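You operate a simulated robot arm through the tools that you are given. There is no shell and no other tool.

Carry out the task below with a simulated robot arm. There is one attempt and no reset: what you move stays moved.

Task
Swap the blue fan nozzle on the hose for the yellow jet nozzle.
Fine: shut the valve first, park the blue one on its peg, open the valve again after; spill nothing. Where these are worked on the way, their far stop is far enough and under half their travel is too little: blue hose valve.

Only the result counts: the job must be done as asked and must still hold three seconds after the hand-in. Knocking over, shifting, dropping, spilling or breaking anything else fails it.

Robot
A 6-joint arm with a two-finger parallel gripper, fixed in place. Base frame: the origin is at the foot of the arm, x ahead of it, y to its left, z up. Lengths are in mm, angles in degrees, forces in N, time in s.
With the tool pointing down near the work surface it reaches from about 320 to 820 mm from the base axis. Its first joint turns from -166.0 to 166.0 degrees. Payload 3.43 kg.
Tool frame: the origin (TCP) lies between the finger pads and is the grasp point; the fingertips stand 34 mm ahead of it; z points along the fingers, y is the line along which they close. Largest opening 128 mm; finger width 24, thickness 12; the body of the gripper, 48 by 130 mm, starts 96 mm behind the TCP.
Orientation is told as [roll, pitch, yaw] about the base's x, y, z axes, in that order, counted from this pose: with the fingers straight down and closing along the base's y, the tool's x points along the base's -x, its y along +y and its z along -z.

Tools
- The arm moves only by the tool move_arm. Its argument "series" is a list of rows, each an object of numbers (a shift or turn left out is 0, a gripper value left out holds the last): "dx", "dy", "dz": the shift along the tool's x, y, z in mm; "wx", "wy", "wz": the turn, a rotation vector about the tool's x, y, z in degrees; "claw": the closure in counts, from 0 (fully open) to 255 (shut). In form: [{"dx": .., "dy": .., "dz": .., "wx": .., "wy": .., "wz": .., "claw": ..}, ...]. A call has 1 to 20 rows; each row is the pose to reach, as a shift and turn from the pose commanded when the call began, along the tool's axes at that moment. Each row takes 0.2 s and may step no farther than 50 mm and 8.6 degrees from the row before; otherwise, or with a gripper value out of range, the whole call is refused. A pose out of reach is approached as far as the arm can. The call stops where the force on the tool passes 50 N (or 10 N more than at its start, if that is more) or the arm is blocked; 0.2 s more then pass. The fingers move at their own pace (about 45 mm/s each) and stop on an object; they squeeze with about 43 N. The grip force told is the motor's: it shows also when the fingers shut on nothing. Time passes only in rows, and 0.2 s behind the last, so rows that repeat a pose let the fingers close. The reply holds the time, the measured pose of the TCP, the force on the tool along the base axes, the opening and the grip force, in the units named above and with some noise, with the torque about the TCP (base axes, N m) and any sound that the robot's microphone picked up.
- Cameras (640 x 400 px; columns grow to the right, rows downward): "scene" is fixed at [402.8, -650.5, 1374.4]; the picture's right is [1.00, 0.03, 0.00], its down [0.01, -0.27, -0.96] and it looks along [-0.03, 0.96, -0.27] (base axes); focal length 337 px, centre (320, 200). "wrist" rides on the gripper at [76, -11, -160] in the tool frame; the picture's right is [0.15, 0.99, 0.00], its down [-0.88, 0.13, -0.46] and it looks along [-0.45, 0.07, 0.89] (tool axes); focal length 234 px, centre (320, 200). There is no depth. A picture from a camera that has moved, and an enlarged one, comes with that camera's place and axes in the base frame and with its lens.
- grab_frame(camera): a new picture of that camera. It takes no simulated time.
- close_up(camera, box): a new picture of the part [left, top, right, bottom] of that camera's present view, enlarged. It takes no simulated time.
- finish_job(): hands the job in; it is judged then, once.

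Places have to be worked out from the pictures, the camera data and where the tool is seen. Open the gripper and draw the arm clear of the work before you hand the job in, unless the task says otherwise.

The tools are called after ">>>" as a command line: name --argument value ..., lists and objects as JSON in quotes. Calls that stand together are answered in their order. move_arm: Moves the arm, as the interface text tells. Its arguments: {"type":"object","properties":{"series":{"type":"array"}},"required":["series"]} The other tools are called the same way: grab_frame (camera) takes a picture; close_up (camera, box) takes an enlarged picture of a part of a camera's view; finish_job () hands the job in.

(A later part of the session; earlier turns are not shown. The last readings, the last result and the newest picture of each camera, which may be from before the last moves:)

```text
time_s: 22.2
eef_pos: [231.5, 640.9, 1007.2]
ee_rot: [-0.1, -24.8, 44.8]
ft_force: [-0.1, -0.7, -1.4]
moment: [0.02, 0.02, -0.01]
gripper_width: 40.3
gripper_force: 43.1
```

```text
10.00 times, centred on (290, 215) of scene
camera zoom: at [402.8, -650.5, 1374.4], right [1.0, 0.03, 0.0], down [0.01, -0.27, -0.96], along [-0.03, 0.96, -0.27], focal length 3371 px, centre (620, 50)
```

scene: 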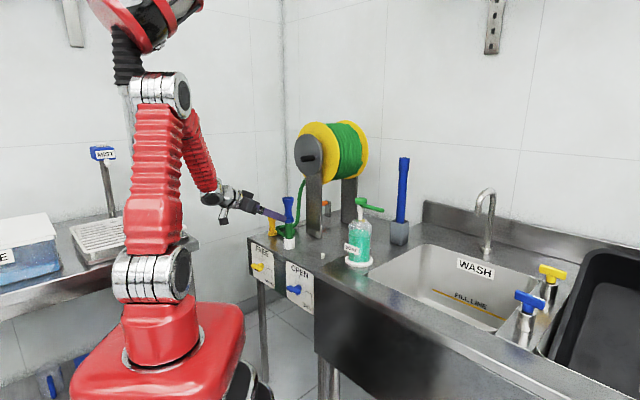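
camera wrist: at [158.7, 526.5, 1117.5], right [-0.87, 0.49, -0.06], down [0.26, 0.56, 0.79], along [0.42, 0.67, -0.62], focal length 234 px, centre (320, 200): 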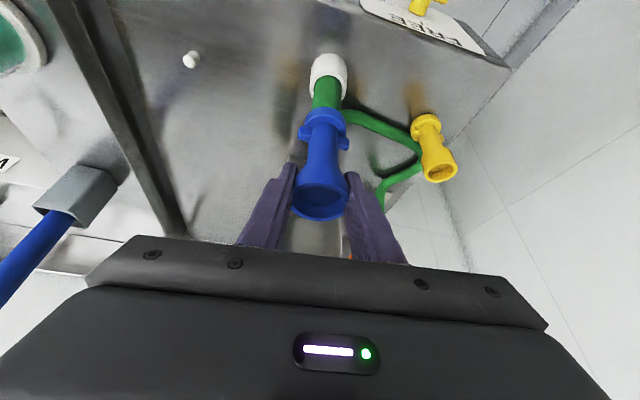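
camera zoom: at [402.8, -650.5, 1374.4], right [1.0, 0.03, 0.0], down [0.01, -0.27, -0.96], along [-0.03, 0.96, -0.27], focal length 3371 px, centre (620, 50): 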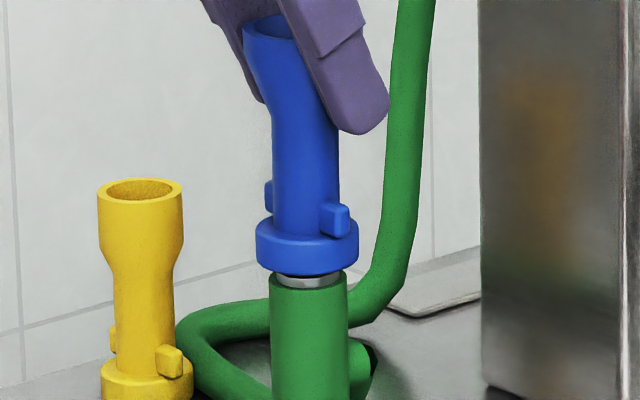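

The nozzle rises freely with no load: the metal spigot shows more and the hose stays put. So it is a pull-off fit, and I keep lifting gently.

>>> move_arm --series '[{"dx": -2.1, "dz": -4.5}, {"dx": -4.2, "dz": -9.1}, {"dx": -6.3, "dz": -13.6}, {"dx": -8.5, "dz": -18.1}]'

>>> close_up --camera "scene" --box '[260, 180, 320, 240]'

```text
time_s: 23.2
eef_pos: [232.6, 642.2, 1027.9]
ee_rot: [0.0, -25.0, 44.9]
ft_force: [-0.5, -0.9, -0.4]
moment: [0.01, 0.01, 0.0]
gripper_width: 40.2
gripper_force: 42.8
```

```text
6.67 times, centred on (290, 210) of scene
camera zoom: at [402.8, -650.5, 1374.4], right [1.0, 0.03, 0.0], down [0.01, -0.27, -0.96], along [-0.03, 0.96, -0.27], focal length 2247 px, centre (520, 133)
```

zoom: 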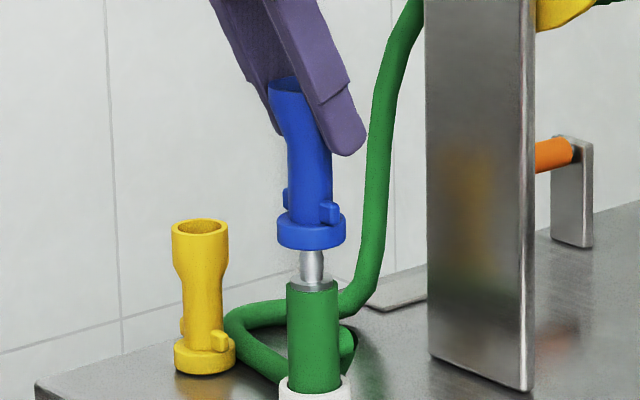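

It's sliding off a thin spigot cleanly. I lift another 60 mm.

>>> move_arm --series '[{"dx": -6.3, "dz": -13.6}, {"dx": -12.7, "dz": -27.2}, {"dx": -19, "dz": -40.8}, {"dx": -25.4, "dz": -54.4}, {"dx": -25.4, "dz": -54.4}]'

>>> close_up --camera "scene" --box '[255, 165, 315, 245]'

>>> close_up --camera "wrist" --box '[240, 60, 400, 230]'

>>> grab_frame --camera "wrist"

```text
time_s: 24.4
eef_pos: [231.6, 644.3, 1088.6]
ee_rot: [0.1, -25.0, 44.9]
ft_force: [-0.8, 0.4, -1.0]
moment: [0.03, -0.04, 0.0]
gripper_width: 39.9
gripper_force: 42.6
```

```text
5.00 times, centred on (285, 205) of scene
camera zoom: at [402.8, -650.5, 1374.4], right [1.0, 0.03, 0.0], down [0.01, -0.27, -0.96], along [-0.03, 0.96, -0.27], focal length 1686 px, centre (495, 175)
```

zoom: 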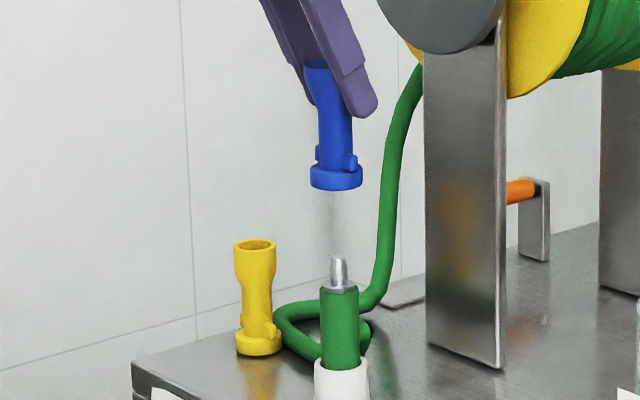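

```text
2.35 times, centred on (320, 145) of wrist
camera zoom: at [143.5, 539.7, 1200.5], right [-0.79, 0.61, -0.06], down [0.34, 0.52, 0.78], along [0.51, 0.6, -0.62], focal length 551 px, centre (320, 329)
```

zoom: 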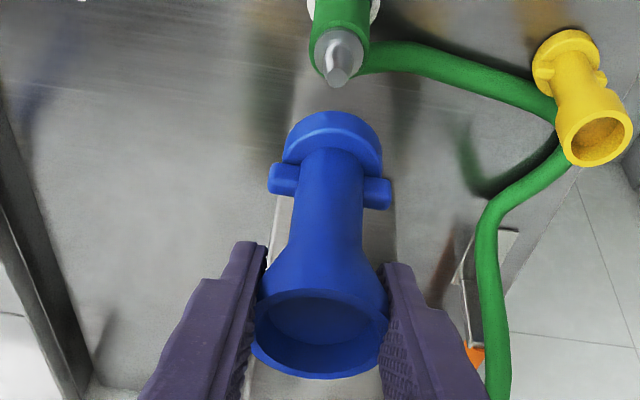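

```text
taken
camera wrist: at [143.5, 539.7, 1200.5], right [-0.79, 0.61, -0.06], down [0.34, 0.52, 0.78], along [0.51, 0.6, -0.62], focal length 234 px, centre (320, 200)
```

wrist: 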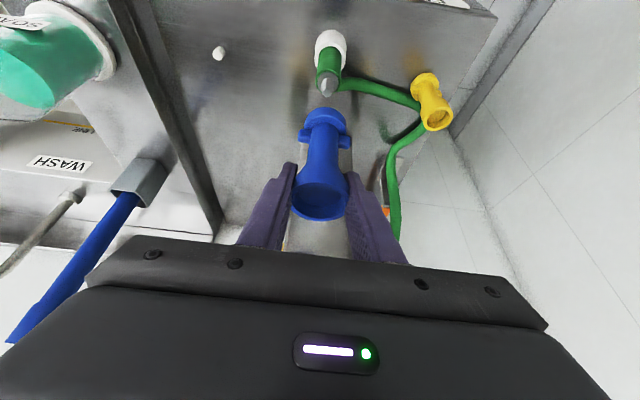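

Blue nozzle is off and held upright; the spigot tip is at about [232,646,937]. I zoom on the peg from this same pose to get its offset from the spigot.

>>> close_up --camera "wrist" --box '[190, 30, 250, 70]'

>>> close_up --camera "wrist" --box '[300, 20, 360, 110]'

>>> close_up --camera "scene" --box '[280, 210, 340, 270]'

```text
10.00 times, centred on (220, 50) of wrist
camera zoom: at [143.5, 539.7, 1200.5], right [-0.79, 0.61, -0.06], down [0.34, 0.52, 0.78], along [0.51, 0.6, -0.62], focal length 2342 px, centre (1320, 1700)
```

zoom: 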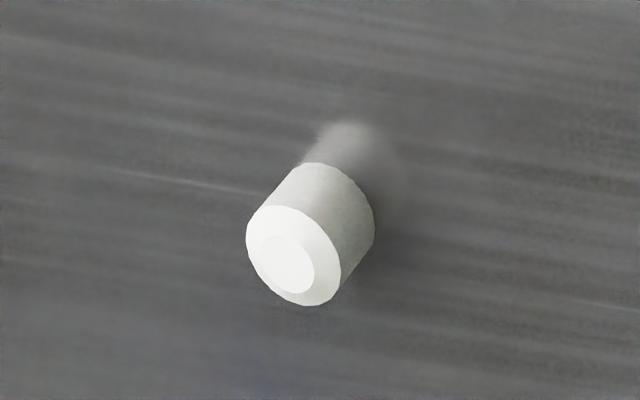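

```text
4.44 times, centred on (330, 65) of wrist
camera zoom: at [143.5, 539.7, 1200.5], right [-0.79, 0.61, -0.06], down [0.34, 0.52, 0.78], along [0.51, 0.6, -0.62], focal length 1041 px, centre (276, 800)
```

zoom: 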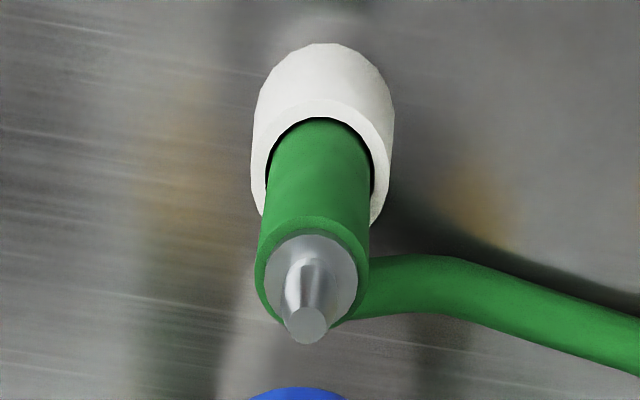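

```text
6.67 times, centred on (310, 240) of scene
camera zoom: at [402.8, -650.5, 1374.4], right [1.0, 0.03, 0.0], down [0.01, -0.27, -0.96], along [-0.03, 0.96, -0.27], focal length 2247 px, centre (387, -67)
```

zoom: 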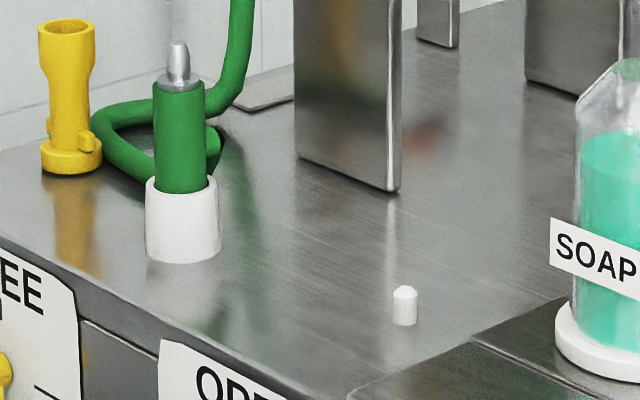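

Triangulated: peg top at [372.5,546,824.5], spigot at [232,643], matching the TCP at removal. I carry the nozzle over to hover above the peg, with its bottom about 25 mm above the peg top.

>>> move_arm --series '[{"dy": -40}, {"dy": -80}, {"dy": -120, "dx": 12.7, "dz": 27.2}, {"dy": -150, "dx": 18.4, "dz": 63.1}, {"dy": -167.9, "dx": 22.4, "dz": 99.9}, {"dy": -167.9, "dx": 32.8, "dz": 144.7}, {"dy": -167.9, "dx": 32.8, "dz": 144.7}]'

>>> close_up --camera "wrist" --box '[260, 60, 380, 220]'

>>> close_up --camera "scene" --box '[290, 190, 360, 270]'

```text
time_s: 26.0
eef_pos: [375.7, 546.0, 939.2]
ee_rot: [0.0, -25.0, 44.9]
ft_force: [0.8, 0.3, -0.7]
moment: [0.0, 0.0, 0.02]
gripper_width: 39.9
gripper_force: 43.0
```

```text
2.50 times, centred on (320, 140) of wrist
camera zoom: at [286.3, 442.5, 1052.8], right [-0.79, 0.61, -0.06], down [0.34, 0.52, 0.78], along [0.51, 0.6, -0.62], focal length 585 px, centre (320, 350)
```

zoom: 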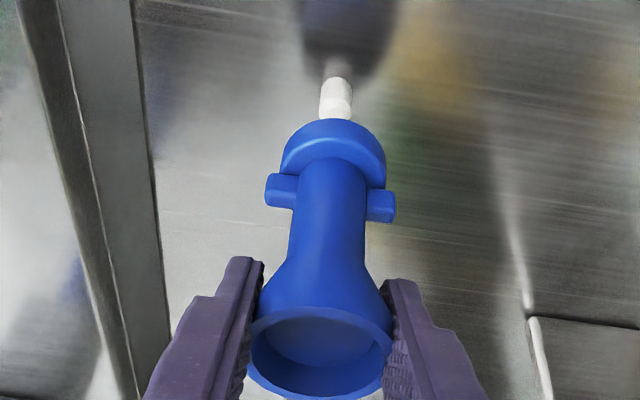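

```text
5.00 times, centred on (325, 230) of scene
camera zoom: at [402.8, -650.5, 1374.4], right [1.0, 0.03, 0.0], down [0.01, -0.27, -0.96], along [-0.03, 0.96, -0.27], focal length 1686 px, centre (295, 50)
```

zoom: 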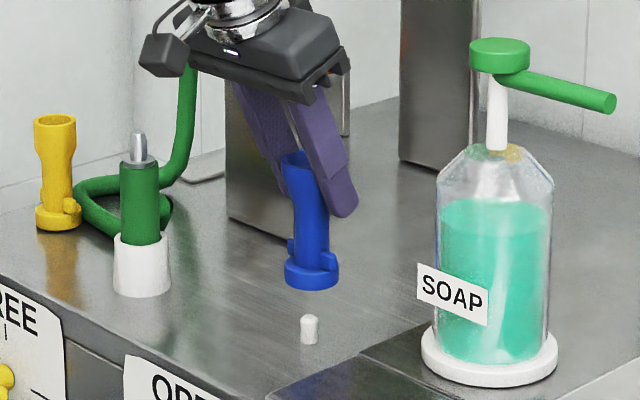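

Position readback suggests about 2–3 mm of offset. I zoom in tightly with both cameras to align before lowering.

>>> close_up --camera "wrist" --box '[295, 80, 355, 140]'

>>> close_up --camera "scene" --box '[310, 230, 345, 262]'

```text
6.67 times, centred on (325, 110) of wrist
camera zoom: at [286.3, 442.5, 1052.8], right [-0.79, 0.61, -0.06], down [0.34, 0.52, 0.78], along [0.51, 0.6, -0.62], focal length 1561 px, centre (287, 800)
```

zoom: 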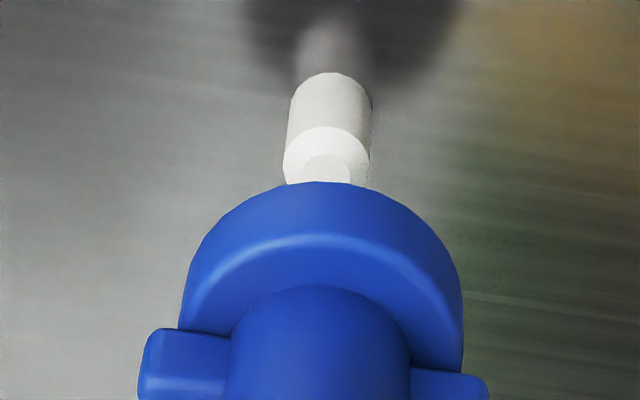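

```text
12.50 times, centred on (328, 246) of scene
camera zoom: at [402.8, -650.5, 1374.4], right [1.0, 0.03, 0.0], down [0.01, -0.27, -0.96], along [-0.03, 0.96, -0.27], focal length 4214 px, centre (226, -375)
```

zoom: 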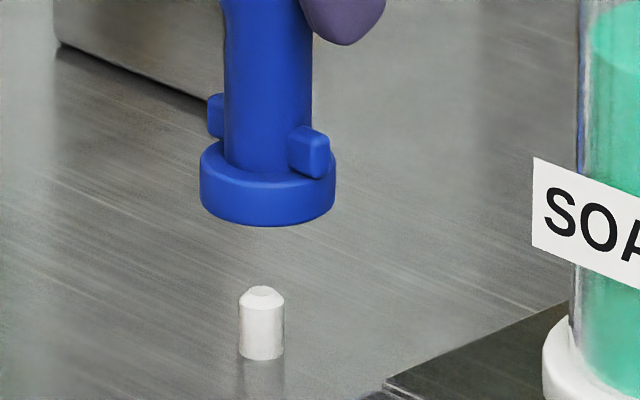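

Ring vs peg edges show the nozzle is about 3 mm too far from the robot and 0.7 mm too far left. I correct that, lower 18 mm and re-check.

>>> move_arm --series '[{"dx": 2.7, "dy": -0.7, "dz": -1.3}, {"dx": 10.3, "dy": -0.7, "dz": 15}, {"dx": 10.3, "dy": -0.7, "dz": 15}]'

>>> close_up --camera "wrist" --box '[295, 80, 355, 140]'

>>> close_up --camera "scene" --box '[310, 230, 345, 262]'

```text
time_s: 26.8
eef_pos: [372.0, 544.7, 921.6]
ee_rot: [-0.1, -24.9, 44.9]
ft_force: [0.7, 0.0, 0.3]
moment: [0.01, 0.0, 0.07]
gripper_width: 40.1
gripper_force: 43.3
```

```text
6.67 times, centred on (325, 110) of wrist
camera zoom: at [284.3, 439.3, 1033.8], right [-0.79, 0.61, -0.06], down [0.34, 0.52, 0.79], along [0.51, 0.6, -0.62], focal length 1561 px, centre (287, 800)
```

zoom: 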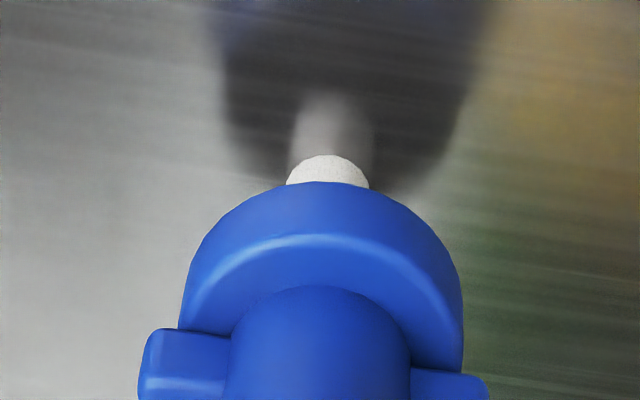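

```text
12.50 times, centred on (328, 246) of scene
camera zoom: at [402.8, -650.5, 1374.4], right [1.0, 0.03, 0.0], down [0.01, -0.27, -0.96], along [-0.03, 0.96, -0.27], focal length 4214 px, centre (226, -375)
```

zoom: 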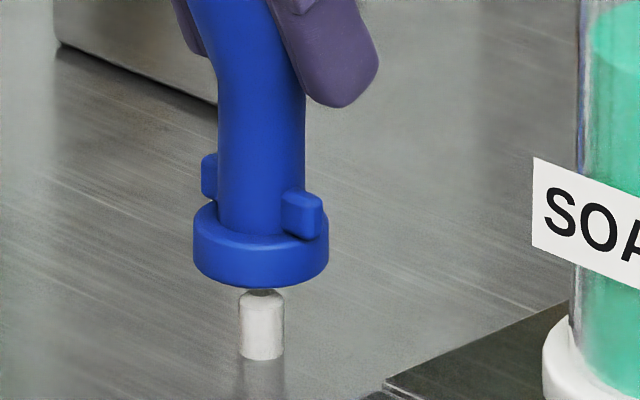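

Aligned to within about 1 mm in both views. I lower onto the peg in small steps, watching the force.

>>> move_arm --series '[{"dx": 2.0, "dy": -0.3, "dz": 5.7}, {"dx": 4.5, "dy": -0.3, "dz": 11.1}, {"dx": 6.2, "dy": -0.3, "dz": 14.7}]'

>>> close_up --camera "scene" --box '[310, 230, 345, 262]'

```text
time_s: 27.6
eef_pos: [371.0, 543.1, 907.3]
ee_rot: [0.1, -25.0, 45.0]
ft_force: [1.1, -0.9, -0.1]
moment: [-0.06, -0.07, -0.06]
gripper_width: 40.0
gripper_force: 43.1
```

```text
12.50 times, centred on (328, 246) of scene
camera zoom: at [402.8, -650.5, 1374.4], right [1.0, 0.03, 0.0], down [0.01, -0.27, -0.96], along [-0.03, 0.96, -0.27], focal length 4214 px, centre (226, -375)
```

zoom: 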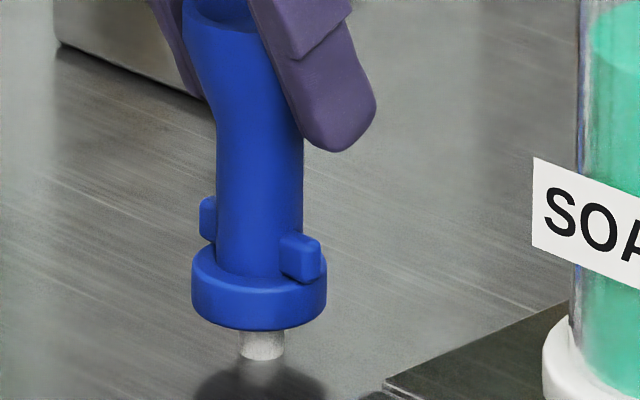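

The peg top has entered the bore with no contact force. I continue down in small steps to seat it.

>>> move_arm --series '[{"dx": 1.2, "dy": -0.4, "dz": 3.7}, {"dx": 2.9, "dy": -0.4, "dz": 7.4}, {"dx": 4.6, "dy": -0.4, "dz": 11}]'

>>> close_up --camera "scene" --box '[310, 230, 345, 262]'

```text
time_s: 28.4
eef_pos: [373.2, 543.5, 896.3]
ee_rot: [0.0, -25.0, 44.9]
ft_force: [-0.3, 0.0, -0.9]
moment: [0.0, 0.03, 0.01]
gripper_width: 40.0
gripper_force: 43.4
```

```text
12.50 times, centred on (328, 246) of scene
camera zoom: at [402.8, -650.5, 1374.4], right [1.0, 0.03, 0.0], down [0.01, -0.27, -0.96], along [-0.03, 0.96, -0.27], focal length 4214 px, centre (226, -375)
```

zoom: 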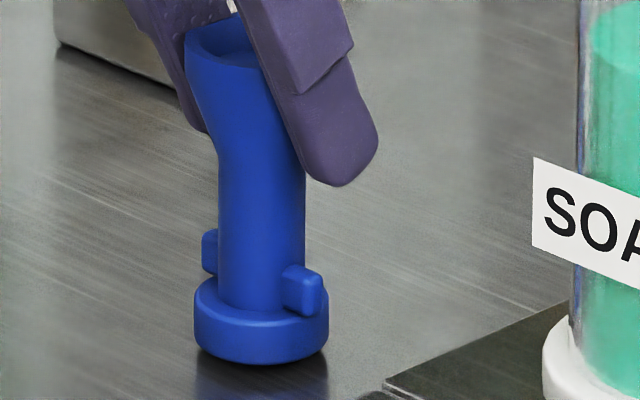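

Nearly seated, roughly 5 mm to go. I lower in 2 mm steps until it touches.

>>> move_arm --series '[{"dx": 0.85, "dz": 1.8}, {"dx": 1.7, "dz": 3.6}, {"dx": 2.3, "dz": 5}]'

>>> close_up --camera "scene" --box '[310, 230, 345, 262]'

```text
time_s: 29.2
eef_pos: [372.6, 543.5, 894.3]
ee_rot: [0.0, -25.1, 44.8]
ft_force: [-5.7, -14.2, 23.1]
moment: [-0.46, 0.35, 0.03]
gripper_width: 40.4
gripper_force: 42.8
```

```text
12.50 times, centred on (328, 246) of scene
camera zoom: at [402.8, -650.5, 1374.4], right [1.0, 0.03, 0.0], down [0.01, -0.27, -0.96], along [-0.03, 0.96, -0.27], focal length 4214 px, centre (226, -375)
```

zoom: 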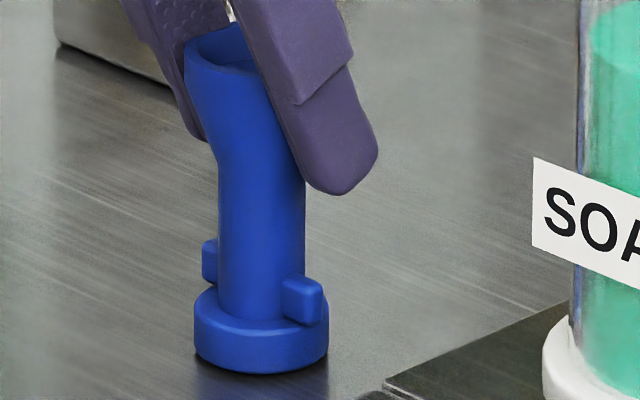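

It's down, with 23 N of contact. I relax the downward load and open the gripper.

>>> move_arm --series '[{"dx": -0.6, "dz": -1.4}, {"dx": -0.6, "dz": -1.4}, {"dx": -0.6, "dz": -1.4, "claw": 120}, {"dx": -0.6, "dz": -1.4, "claw": 60}, {"dx": -0.6, "dz": -1.4, "claw": 0}, {"dx": -0.6, "dz": -1.4, "claw": 0}, {"dx": -0.6, "dz": -1.4, "claw": 0}, {"dx": -0.6, "dz": -1.4, "claw": 0}]'

>>> close_up --camera "scene" --box '[300, 210, 345, 262]'

>>> close_up --camera "wrist" --box '[240, 60, 400, 230]'

```text
time_s: 31.0
eef_pos: [373.2, 542.6, 893.1]
ee_rot: [0.0, -25.1, 44.9]
ft_force: [-0.1, -0.5, -0.2]
moment: [0.03, 0.01, 0.01]
gripper_width: 128.1
gripper_force: 0.0
```

```text
7.69 times, centred on (322, 236) of scene
camera zoom: at [402.8, -650.5, 1374.4], right [1.0, 0.03, 0.0], down [0.01, -0.27, -0.96], along [-0.03, 0.96, -0.27], focal length 2593 px, centre (301, -77)
```

zoom: 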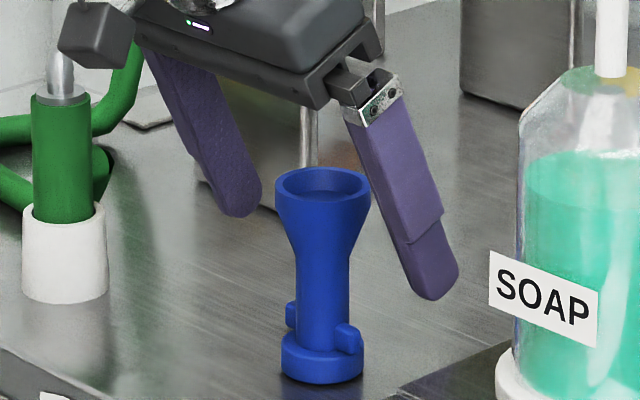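

```text
2.35 times, centred on (320, 145) of wrist
camera zoom: at [284.3, 439.4, 1005.9], right [-0.79, 0.61, -0.06], down [0.34, 0.52, 0.78], along [0.51, 0.6, -0.62], focal length 551 px, centre (320, 329)
```

zoom: 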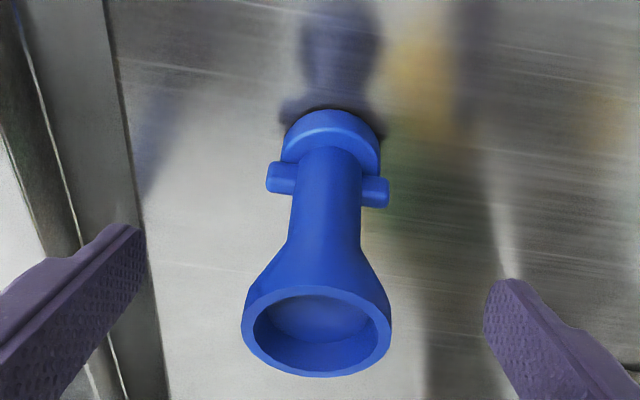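

Blue is standing upright on its peg. I lift clear and travel around to a viewpoint over the yellow nozzle, keeping away from the reel crank.

>>> move_arm --series '[{"dx": -16.9, "dz": -36.3}, {"dx": -33.8, "dz": -72.5}, {"dx": -50.7, "dz": -108.8}, {"dx": -36.2, "dz": -148.6}, {"dx": -22.3, "dz": -166.1, "dy": 25}, {"dx": -22.3, "dz": -166.1, "dy": 73}, {"dx": -22.3, "dz": -166.1, "dy": 121}, {"dx": -22.3, "dz": -166.1, "dy": 169}, {"dx": -22.3, "dz": -166.1, "dy": 217}, {"dx": -22.3, "dz": -166.1, "dy": 265}, {"dx": -22.3, "dz": -166.1, "dy": 310}, {"dx": -22.3, "dz": -166.1, "dy": 332}, {"dx": -22.3, "dz": -166.1, "dy": 332}]'

>>> grab_frame --camera "wrist"

>>> grab_frame --camera "scene"

```text
time_s: 33.8
eef_pos: [104.5, 744.3, 1049.8]
ee_rot: [0.0, -25.0, 44.9]
ft_force: [0.4, 0.5, -0.1]
moment: [0.03, -0.01, 0.0]
gripper_width: 128.1
gripper_force: 0.1
```

```text
taken
camera wrist: at [15.6, 639.8, 1164.1], right [-0.79, 0.61, -0.06], down [0.34, 0.52, 0.78], along [0.51, 0.6, -0.62], focal length 234 px, centre (320, 200)
```

wrist: 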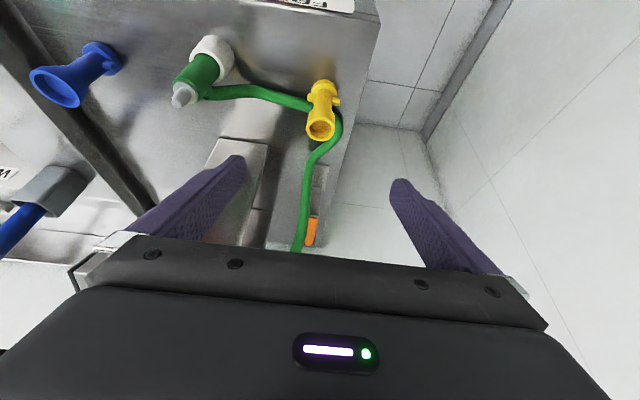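

```text
taken
```

scene: 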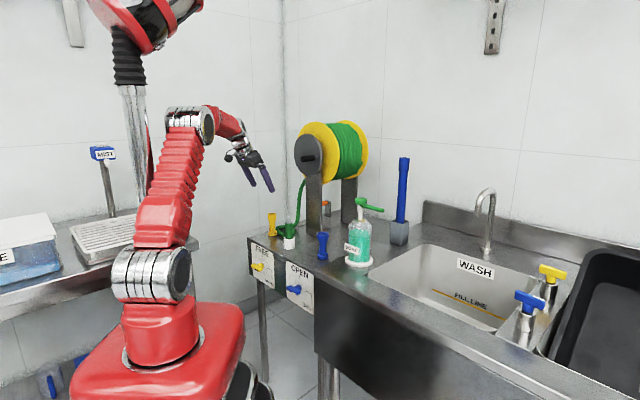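

I zoom in on the yellow nozzle in both views to pin down its axis and ears.

>>> close_up --camera "wrist" --box '[285, 60, 365, 160]'

>>> close_up --camera "scene" --box '[255, 205, 305, 255]'

```text
4.00 times, centred on (325, 110) of wrist
camera zoom: at [15.6, 639.8, 1164.1], right [-0.79, 0.61, -0.06], down [0.34, 0.52, 0.78], along [0.51, 0.6, -0.62], focal length 937 px, centre (300, 560)
```

zoom: 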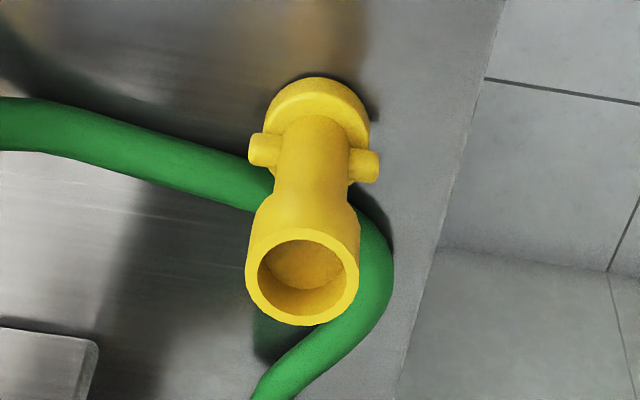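

```text
8.00 times, centred on (280, 230) of scene
camera zoom: at [402.8, -650.5, 1374.4], right [1.0, 0.03, 0.0], down [0.01, -0.27, -0.96], along [-0.03, 0.96, -0.27], focal length 2697 px, centre (640, -40)
```

zoom: 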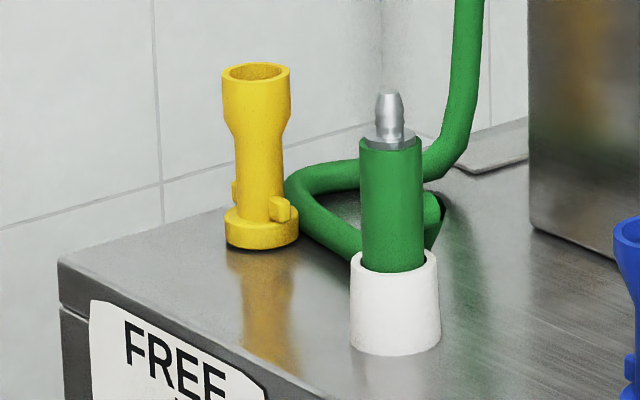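

The yellow axis is at about [139,777.7], with its rim near z 902 and its ears along the bench direction like the blue one's. I move over it and descend to TCP z 890 with the fingers open.

>>> move_arm --series '[{"dx": -44.4, "dy": -0.6, "dz": 20.7}, {"dx": -25.4, "dy": -0.6, "dz": 61.5}, {"dx": -6.4, "dy": -0.6, "dz": 102.3}, {"dx": 10.5, "dy": -0.6, "dz": 138.5}, {"dx": 10.5, "dy": -0.6, "dz": 138.5}]'

>>> grab_frame --camera "wrist"

>>> close_up --camera "scene" --box '[230, 170, 310, 250]'

```text
time_s: 35.0
eef_pos: [138.4, 776.2, 923.0]
ee_rot: [0.0, -25.0, 44.9]
ft_force: [-0.8, 0.5, -0.3]
moment: [0.0, -0.02, 0.02]
gripper_width: 128.0
gripper_force: 0.1
```

```text
taken
camera wrist: at [50.7, 671.9, 1035.3], right [-0.79, 0.61, -0.06], down [0.34, 0.52, 0.79], along [0.51, 0.6, -0.62], focal length 234 px, centre (320, 200)
```

wrist: 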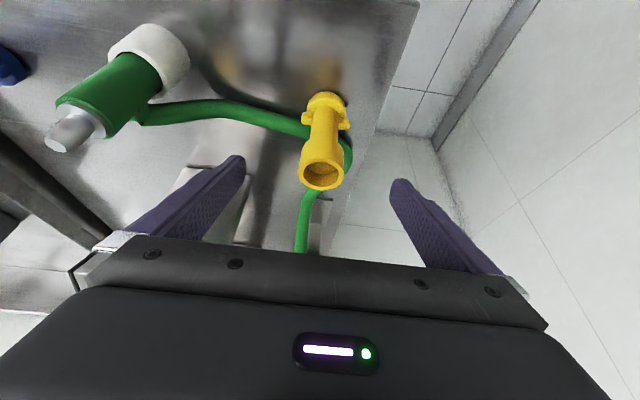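

```text
5.00 times, centred on (270, 210) of scene
camera zoom: at [402.8, -650.5, 1374.4], right [1.0, 0.03, 0.0], down [0.01, -0.27, -0.96], along [-0.03, 0.96, -0.27], focal length 1686 px, centre (570, 150)
```

zoom: 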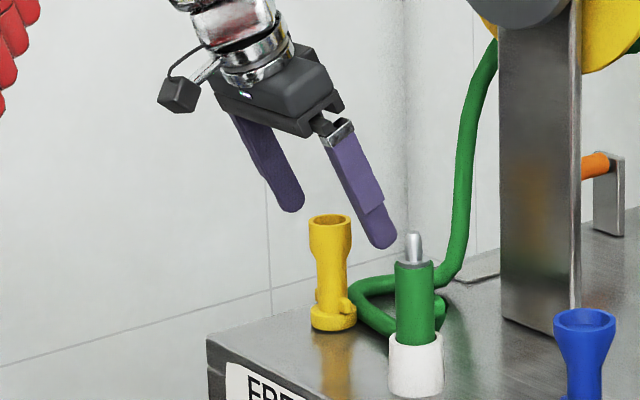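

Well centred. I descend the last 32 mm and close on the bell.

>>> move_arm --series '[{"dx": 6, "dy": 0.6, "dz": 14.5}, {"dx": 12.7, "dy": 0.6, "dz": 29.4}, {"dx": 12.7, "dy": 0.6, "dz": 29.4}]'

>>> close_up --camera "wrist" --box '[220, 80, 420, 240]'

>>> close_up --camera "scene" --box '[240, 190, 300, 250]'

```text
time_s: 35.8
eef_pos: [137.9, 778.9, 892.6]
ee_rot: [0.0, -24.9, 44.8]
ft_force: [-1.1, 0.3, -0.2]
moment: [0.02, -0.03, 0.0]
gripper_width: 128.2
gripper_force: 0.1
```

```text
2.50 times, centred on (320, 160) of wrist
camera zoom: at [49.2, 673.4, 1005.4], right [-0.79, 0.61, -0.06], down [0.34, 0.52, 0.78], along [0.51, 0.6, -0.62], focal length 585 px, centre (320, 300)
```

zoom: 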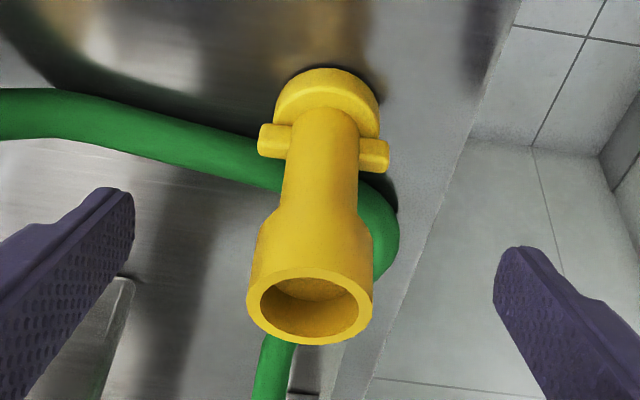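

```text
6.67 times, centred on (270, 220) of scene
camera zoom: at [402.8, -650.5, 1374.4], right [1.0, 0.03, 0.0], down [0.01, -0.27, -0.96], along [-0.03, 0.96, -0.27], focal length 2247 px, centre (653, 67)
```

zoom: 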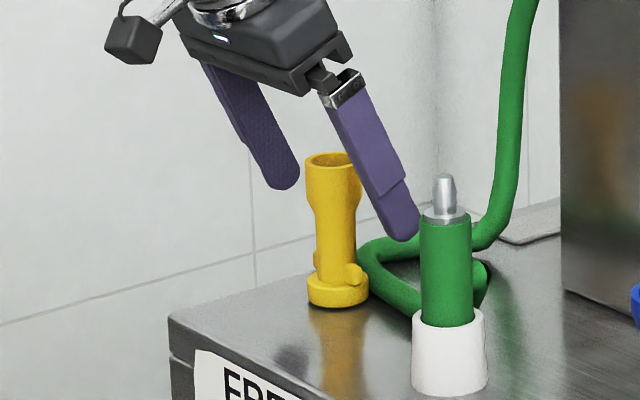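

The bell is about 1.5 mm toward the right finger. I centre on it and close.

>>> move_arm --series '[{"dy": -1.5}, {"dy": -1.5}, {"dy": -1.5, "claw": 255}, {"dy": -1.5, "claw": 255}, {"dy": -1.5, "claw": 255}, {"dy": -1.5, "claw": 255}, {"dy": -1.5, "claw": 255}, {"dy": -1.5, "claw": 255}, {"dy": -1.5, "claw": 255}, {"dy": -1.5, "claw": 255}]'

>>> close_up --camera "wrist" --box '[220, 80, 420, 240]'

>>> close_up --camera "scene" --box '[240, 190, 300, 250]'

```text
time_s: 38.0
eef_pos: [138.4, 776.9, 892.4]
ee_rot: [0.0, -25.0, 44.9]
ft_force: [0.5, 0.1, 0.6]
moment: [-0.01, -0.02, 0.0]
gripper_width: 25.4
gripper_force: 43.0
```

```text
2.50 times, centred on (320, 160) of wrist
camera zoom: at [50.3, 673.0, 1004.9], right [-0.79, 0.61, -0.06], down [0.34, 0.52, 0.78], along [0.51, 0.6, -0.62], focal length 585 px, centre (320, 300)
```

zoom: 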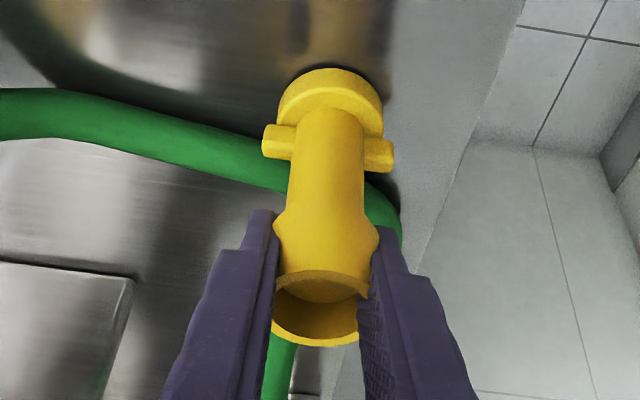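

```text
6.67 times, centred on (270, 220) of scene
camera zoom: at [402.8, -650.5, 1374.4], right [1.0, 0.03, 0.0], down [0.01, -0.27, -0.96], along [-0.03, 0.96, -0.27], focal length 2247 px, centre (653, 67)
```

zoom: 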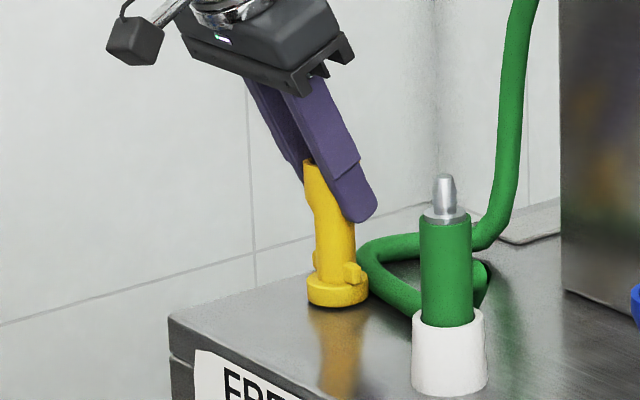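

The fingers stopped at 25 mm with 43 N, apparently on the nozzle's solid core. I lift gently to check the hold.

>>> move_arm --series '[{"dx": -2.1, "dz": -4.5}, {"dx": -4.2, "dz": -9.1}, {"dx": -8.5, "dz": -18.1}, {"dx": -12.7, "dz": -27.2}]'

>>> close_up --camera "scene" --box '[240, 190, 300, 250]'

>>> close_up --camera "wrist" --box '[220, 80, 420, 240]'

```text
time_s: 39.0
eef_pos: [138.0, 776.1, 920.8]
ee_rot: [0.0, -25.0, 44.9]
ft_force: [0.2, -0.2, -0.6]
moment: [0.02, 0.01, -0.01]
gripper_width: 25.4
gripper_force: 42.7
```

```text
6.67 times, centred on (270, 220) of scene
camera zoom: at [402.8, -650.5, 1374.4], right [1.0, 0.03, 0.0], down [0.01, -0.27, -0.96], along [-0.03, 0.96, -0.27], focal length 2247 px, centre (653, 67)
```

zoom: 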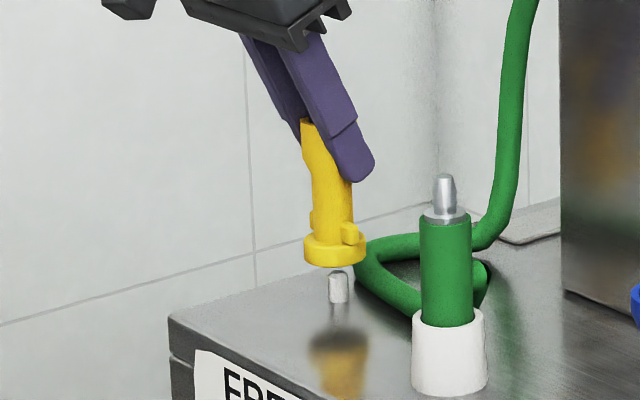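

```text
2.50 times, centred on (320, 160) of wrist
camera zoom: at [49.5, 672.8, 1033.8], right [-0.79, 0.61, -0.06], down [0.34, 0.52, 0.78], along [0.51, 0.6, -0.62], focal length 585 px, centre (320, 300)
```

zoom: 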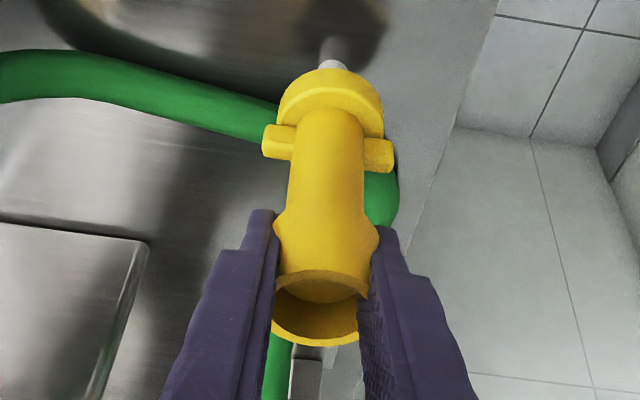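

Yellow is held upright and off its peg. I raise it above spigot height and carry it over to hover above the hose end.

>>> move_arm --series '[{"dx": -19, "dz": -40.8}, {"dx": -38, "dz": -81.6}, {"dx": -54.9, "dz": -117.8}, {"dx": -29.2, "dz": -129.8, "dy": -30}, {"dx": -29.2, "dz": -129.8, "dy": -75}, {"dx": -29.2, "dz": -129.8, "dy": -120}, {"dx": -29.2, "dz": -129.8, "dy": -161.2}, {"dx": -29.2, "dz": -129.8, "dy": -161.2}]'

>>> close_up --camera "wrist" --box '[295, 60, 355, 140]'

>>> close_up --camera "scene" --box '[265, 185, 310, 230]'

```text
time_s: 40.8
eef_pos: [232.3, 642.1, 1048.3]
ee_rot: [0.1, -25.0, 44.8]
ft_force: [-0.2, 0.2, -0.9]
moment: [-0.01, 0.03, -0.03]
gripper_width: 25.5
gripper_force: 42.4
```

```text
5.00 times, centred on (325, 100) of wrist
camera zoom: at [143.8, 538.1, 1161.2], right [-0.79, 0.61, -0.06], down [0.34, 0.52, 0.79], along [0.51, 0.6, -0.62], focal length 1171 px, centre (295, 700)
```

zoom: 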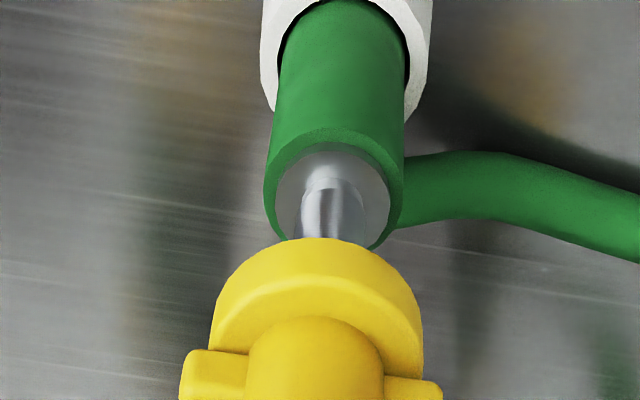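

```text
8.89 times, centred on (288, 208) of scene
camera zoom: at [402.8, -650.5, 1374.4], right [1.0, 0.03, 0.0], down [0.01, -0.27, -0.96], along [-0.03, 0.96, -0.27], focal length 2997 px, centre (609, 133)
```

zoom: 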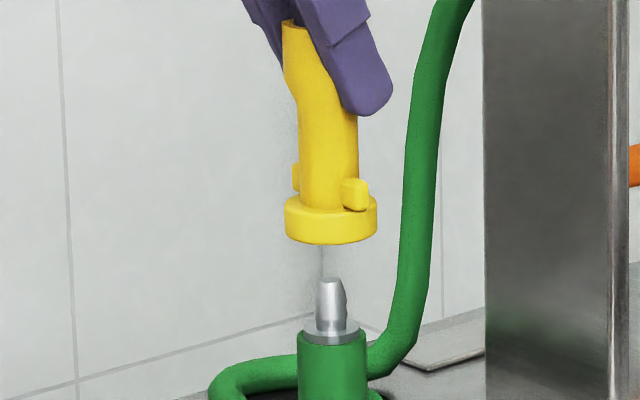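

Edge comparison shows the spigot about 1 mm to the left of the nozzle axis. I correct that and lower 20 mm, then re-check.

>>> move_arm --series '[{"dy": 0.9}, {"dx": 4.2, "dy": 0.9, "dz": 9.1}, {"dx": 8.0, "dy": 0.9, "dz": 17.2}, {"dx": 8.0, "dy": 0.9, "dz": 17.2}]'

>>> close_up --camera "wrist" --box '[295, 60, 355, 140]'

>>> close_up --camera "scene" --box '[265, 185, 310, 230]'

```text
time_s: 41.8
eef_pos: [231.2, 643.5, 1030.8]
ee_rot: [0.1, -24.9, 44.9]
ft_force: [-0.3, -0.6, -1.4]
moment: [0.02, 0.02, 0.0]
gripper_width: 25.6
gripper_force: 43.0
```

```text
5.00 times, centred on (325, 100) of wrist
camera zoom: at [143.3, 539.8, 1143.7], right [-0.79, 0.61, -0.06], down [0.34, 0.52, 0.78], along [0.51, 0.6, -0.62], focal length 1171 px, centre (295, 700)
```

zoom: 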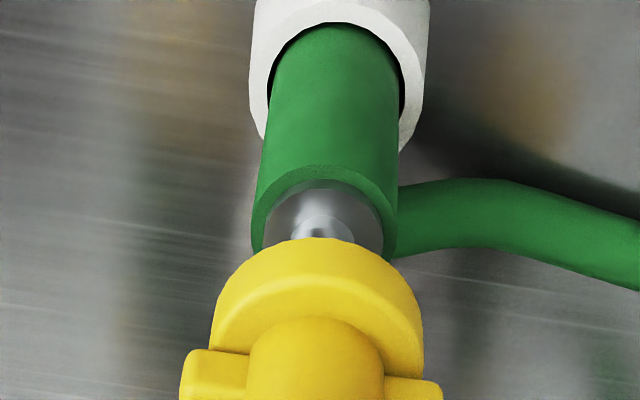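

```text
8.89 times, centred on (288, 208) of scene
camera zoom: at [402.8, -650.5, 1374.4], right [1.0, 0.03, 0.0], down [0.01, -0.27, -0.96], along [-0.03, 0.96, -0.27], focal length 2997 px, centre (609, 133)
```

zoom: 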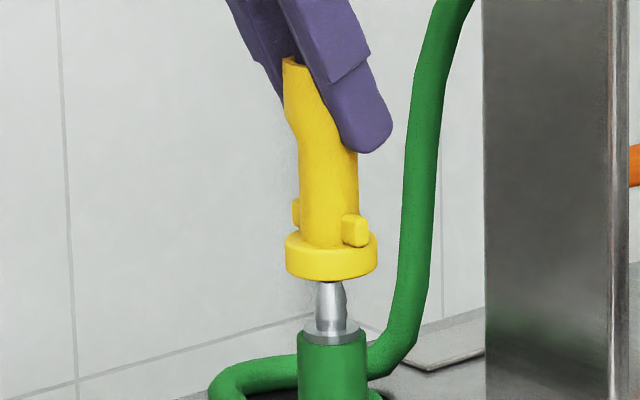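

Both views now show alignment within about 0.3 mm. I lower onto the spigot in small steps.

>>> move_arm --series '[{"dx": 1.7, "dz": 3.6}, {"dx": 3.4, "dz": 7.2}, {"dx": 5.1, "dz": 10.9}, {"dx": 6.3, "dz": 13.6}]'

>>> close_up --camera "scene" --box '[265, 185, 310, 230]'

```text
time_s: 42.8
eef_pos: [232.7, 643.7, 1017.3]
ee_rot: [0.0, -25.0, 44.9]
ft_force: [-2.3, -4.1, 4.6]
moment: [-0.41, 0.27, 0.03]
gripper_width: 25.7
gripper_force: 43.3
```

```text
8.89 times, centred on (288, 208) of scene
camera zoom: at [402.8, -650.5, 1374.4], right [1.0, 0.03, 0.0], down [0.01, -0.27, -0.96], along [-0.03, 0.96, -0.27], focal length 2997 px, centre (609, 133)
```

zoom: 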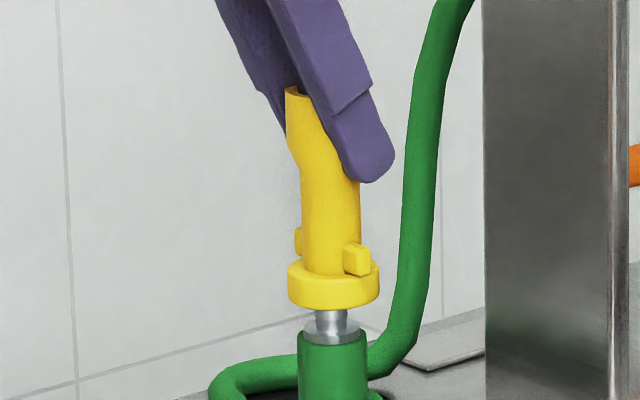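

There's a light sideways contact of about 5 N toward the robot, so I shift 1 mm that way and continue down.

>>> move_arm --series '[{"dx": 0.9, "dz": -0.4}, {"dx": 1.8, "dz": 1.4}, {"dx": 2.6, "dz": 3.2}, {"dx": 3.4, "dz": 5.0}]'

>>> close_up --camera "scene" --box '[265, 185, 310, 230]'

```text
time_s: 43.8
eef_pos: [231.7, 642.6, 1010.2]
ee_rot: [0.0, -24.9, 44.9]
ft_force: [0.5, 1.1, -0.3]
moment: [0.0, 0.0, -0.03]
gripper_width: 25.3
gripper_force: 42.6
```

```text
8.89 times, centred on (288, 208) of scene
camera zoom: at [402.8, -650.5, 1374.4], right [1.0, 0.03, 0.0], down [0.01, -0.27, -0.96], along [-0.03, 0.96, -0.27], focal length 2997 px, centre (609, 133)
```

zoom: 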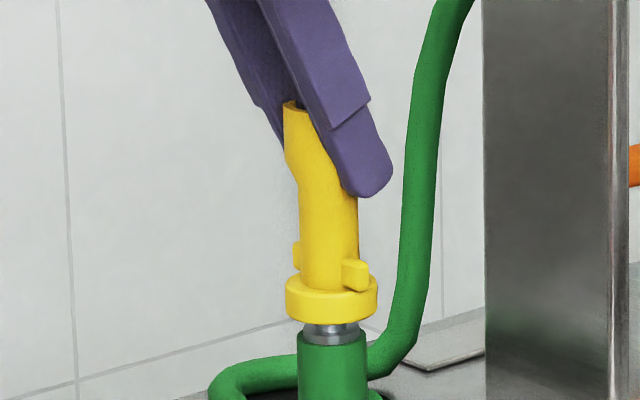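

The side load is gone and it keeps sliding on. I lower the last ~7 mm in 2 mm steps until it seats.

>>> move_arm --series '[{"dx": 0.85, "dz": 1.8}, {"dx": 1.7, "dz": 3.6}, {"dx": 2.5, "dz": 5.4}, {"dx": 3.2, "dz": 6.8}]'

>>> close_up --camera "scene" --box '[265, 185, 310, 230]'

```text
time_s: 44.8
eef_pos: [230.4, 643.9, 1003.4]
ee_rot: [-0.2, -25.0, 44.9]
ft_force: [0.3, -8.1, 9.6]
moment: [-0.51, 0.22, -0.06]
gripper_width: 25.2
gripper_force: 43.3
```

```text
8.89 times, centred on (288, 208) of scene
camera zoom: at [402.8, -650.5, 1374.4], right [1.0, 0.03, 0.0], down [0.01, -0.27, -0.96], along [-0.03, 0.96, -0.27], focal length 2997 px, centre (609, 133)
```

zoom: 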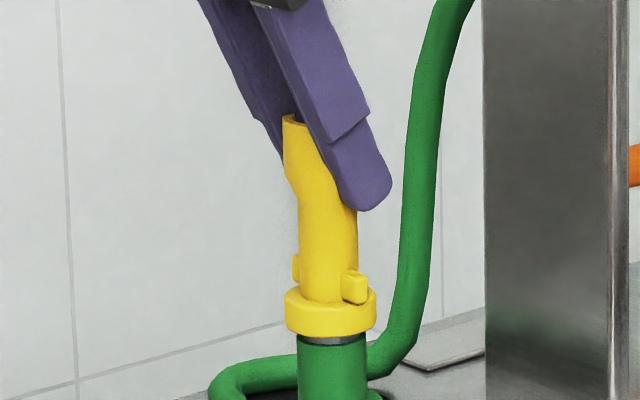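

It's touching with 10 N. I press a bit more to make sure it's fully home.

>>> move_arm --series '[{"dx": 0.6, "dz": 1.4}, {"dx": 1.2, "dz": 2.6}]'

>>> close_up --camera "scene" --box '[270, 195, 310, 235]'

>>> close_up --camera "wrist" --box '[260, 40, 380, 160]'

```text
time_s: 45.4
eef_pos: [230.4, 642.7, 1003.6]
ee_rot: [0.0, -25.2, 44.8]
ft_force: [0.2, -14.2, 29.0]
moment: [-0.83, 0.32, -0.06]
gripper_width: 25.6
gripper_force: 42.9
```

```text
10.00 times, centred on (290, 215) of scene
camera zoom: at [402.8, -650.5, 1374.4], right [1.0, 0.03, 0.0], down [0.01, -0.27, -0.96], along [-0.03, 0.96, -0.27], focal length 3371 px, centre (620, 50)
```

zoom: 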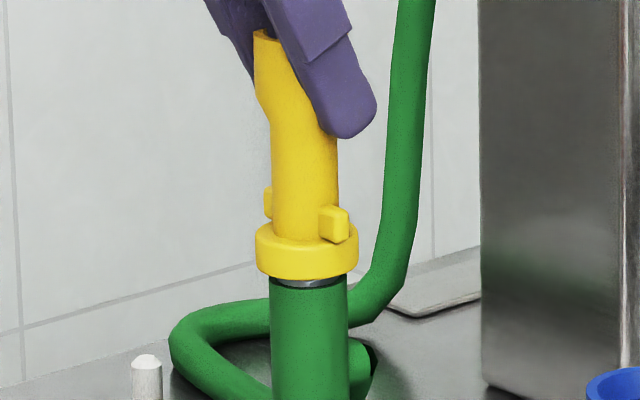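

```text
3.33 times, centred on (320, 100) of wrist
camera zoom: at [142.5, 538.6, 1115.7], right [-0.79, 0.61, -0.06], down [0.34, 0.52, 0.79], along [0.51, 0.6, -0.61], focal length 781 px, centre (320, 533)
```

zoom: 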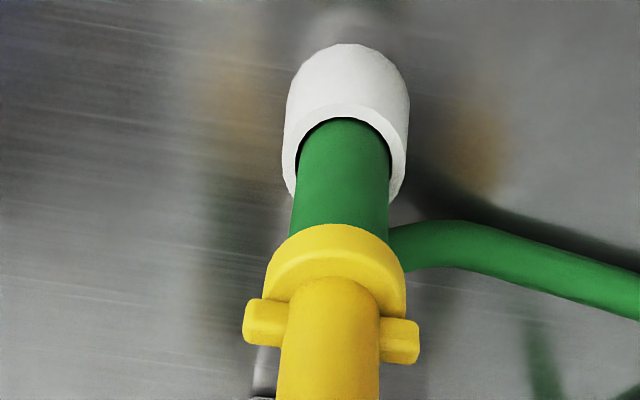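

The flange sits exactly where the blue one was, so it is fully home. I take off the preload and open the fingers.

>>> move_arm --series '[{"dx": -1.2, "dz": -2.7}, {"dx": -1.2, "dz": -2.7}, {"dx": -1.2, "dz": -2.7, "claw": 180}, {"dx": -1.2, "dz": -2.7, "claw": 120}, {"dx": -1.2, "dz": -2.7, "claw": 0}, {"dx": -1.2, "dz": -2.7, "claw": 0}, {"dx": -1.2, "dz": -2.7, "claw": 0}, {"dx": -1.2, "dz": -2.7, "claw": 0}, {"dx": -1.2, "dz": -2.7, "claw": 0}]'

>>> close_up --camera "scene" --box '[260, 185, 310, 235]'

>>> grab_frame --camera "wrist"

```text
time_s: 47.4
eef_pos: [230.4, 643.7, 1003.7]
ee_rot: [0.0, -25.1, 45.0]
ft_force: [0.2, -0.8, 0.1]
moment: [0.0, 0.0, 0.0]
gripper_width: 128.0
gripper_force: 0.1
```

```text
8.00 times, centred on (285, 210) of scene
camera zoom: at [402.8, -650.5, 1374.4], right [1.0, 0.03, 0.0], down [0.01, -0.27, -0.96], along [-0.03, 0.96, -0.27], focal length 2697 px, centre (600, 120)
```

zoom: 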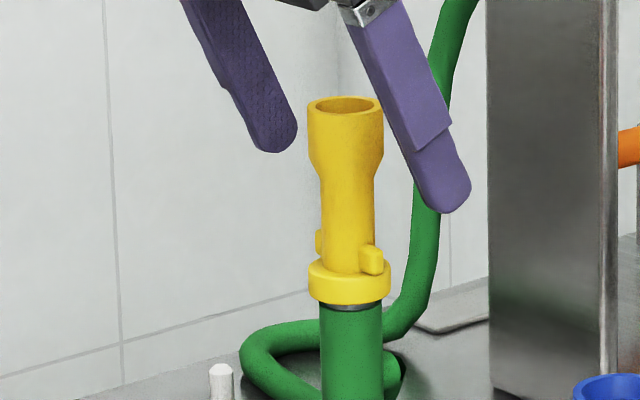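

```text
taken
camera wrist: at [142.5, 539.7, 1116.4], right [-0.79, 0.61, -0.06], down [0.34, 0.52, 0.78], along [0.51, 0.6, -0.62], focal length 234 px, centre (320, 200)
```

wrist: 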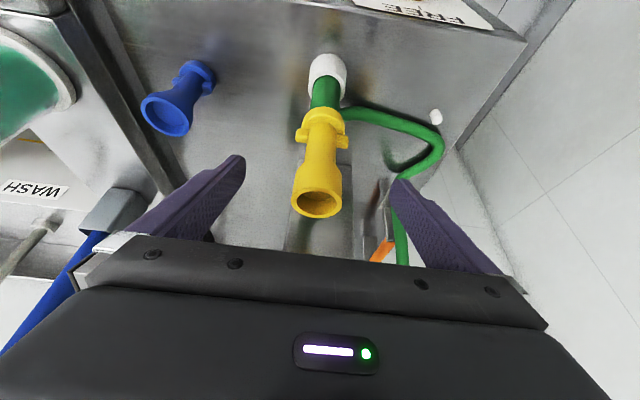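

The yellow nozzle stands on the hose by itself and the blue one is on its peg. I lift clear, back away from the bench and return to tool-down for the valve.

>>> move_arm --series '[{"dx": -14.8, "dz": -31.7}, {"dx": -29.6, "dz": -63.4}, {"dx": -42.3, "dz": -90.6}, {"dx": -6, "dz": -107.5, "wy": 8.3}, {"dx": 30.2, "dz": -124.4, "wy": 16.6}, {"dx": 59.2, "dz": -137.9, "wy": 25}, {"dx": 59.2, "dz": -137.9, "wy": 25, "claw": 255}, {"dx": 59.2, "dz": -137.9, "wy": 25, "claw": 255}, {"dx": 59.2, "dz": -137.9, "wy": 25, "claw": 255}]'

>>> grab_frame --camera "scene"

```text
time_s: 49.4
eef_pos: [151.3, 564.6, 1101.4]
ee_rot: [0.0, -0.1, 44.9]
ft_force: [-0.3, 0.7, -0.1]
moment: [-0.01, 0.02, -0.02]
gripper_width: 57.3
gripper_force: 0.1
```

```text
taken
```

scene: 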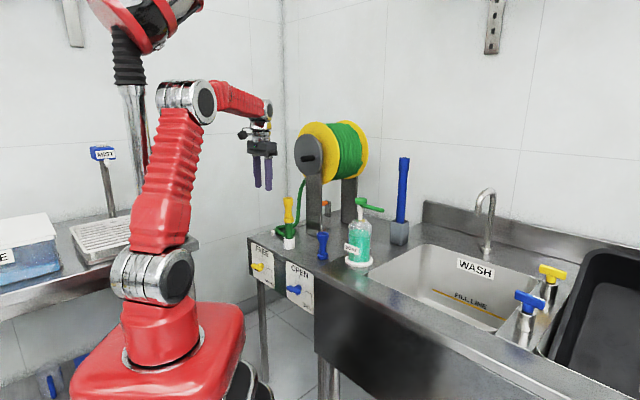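

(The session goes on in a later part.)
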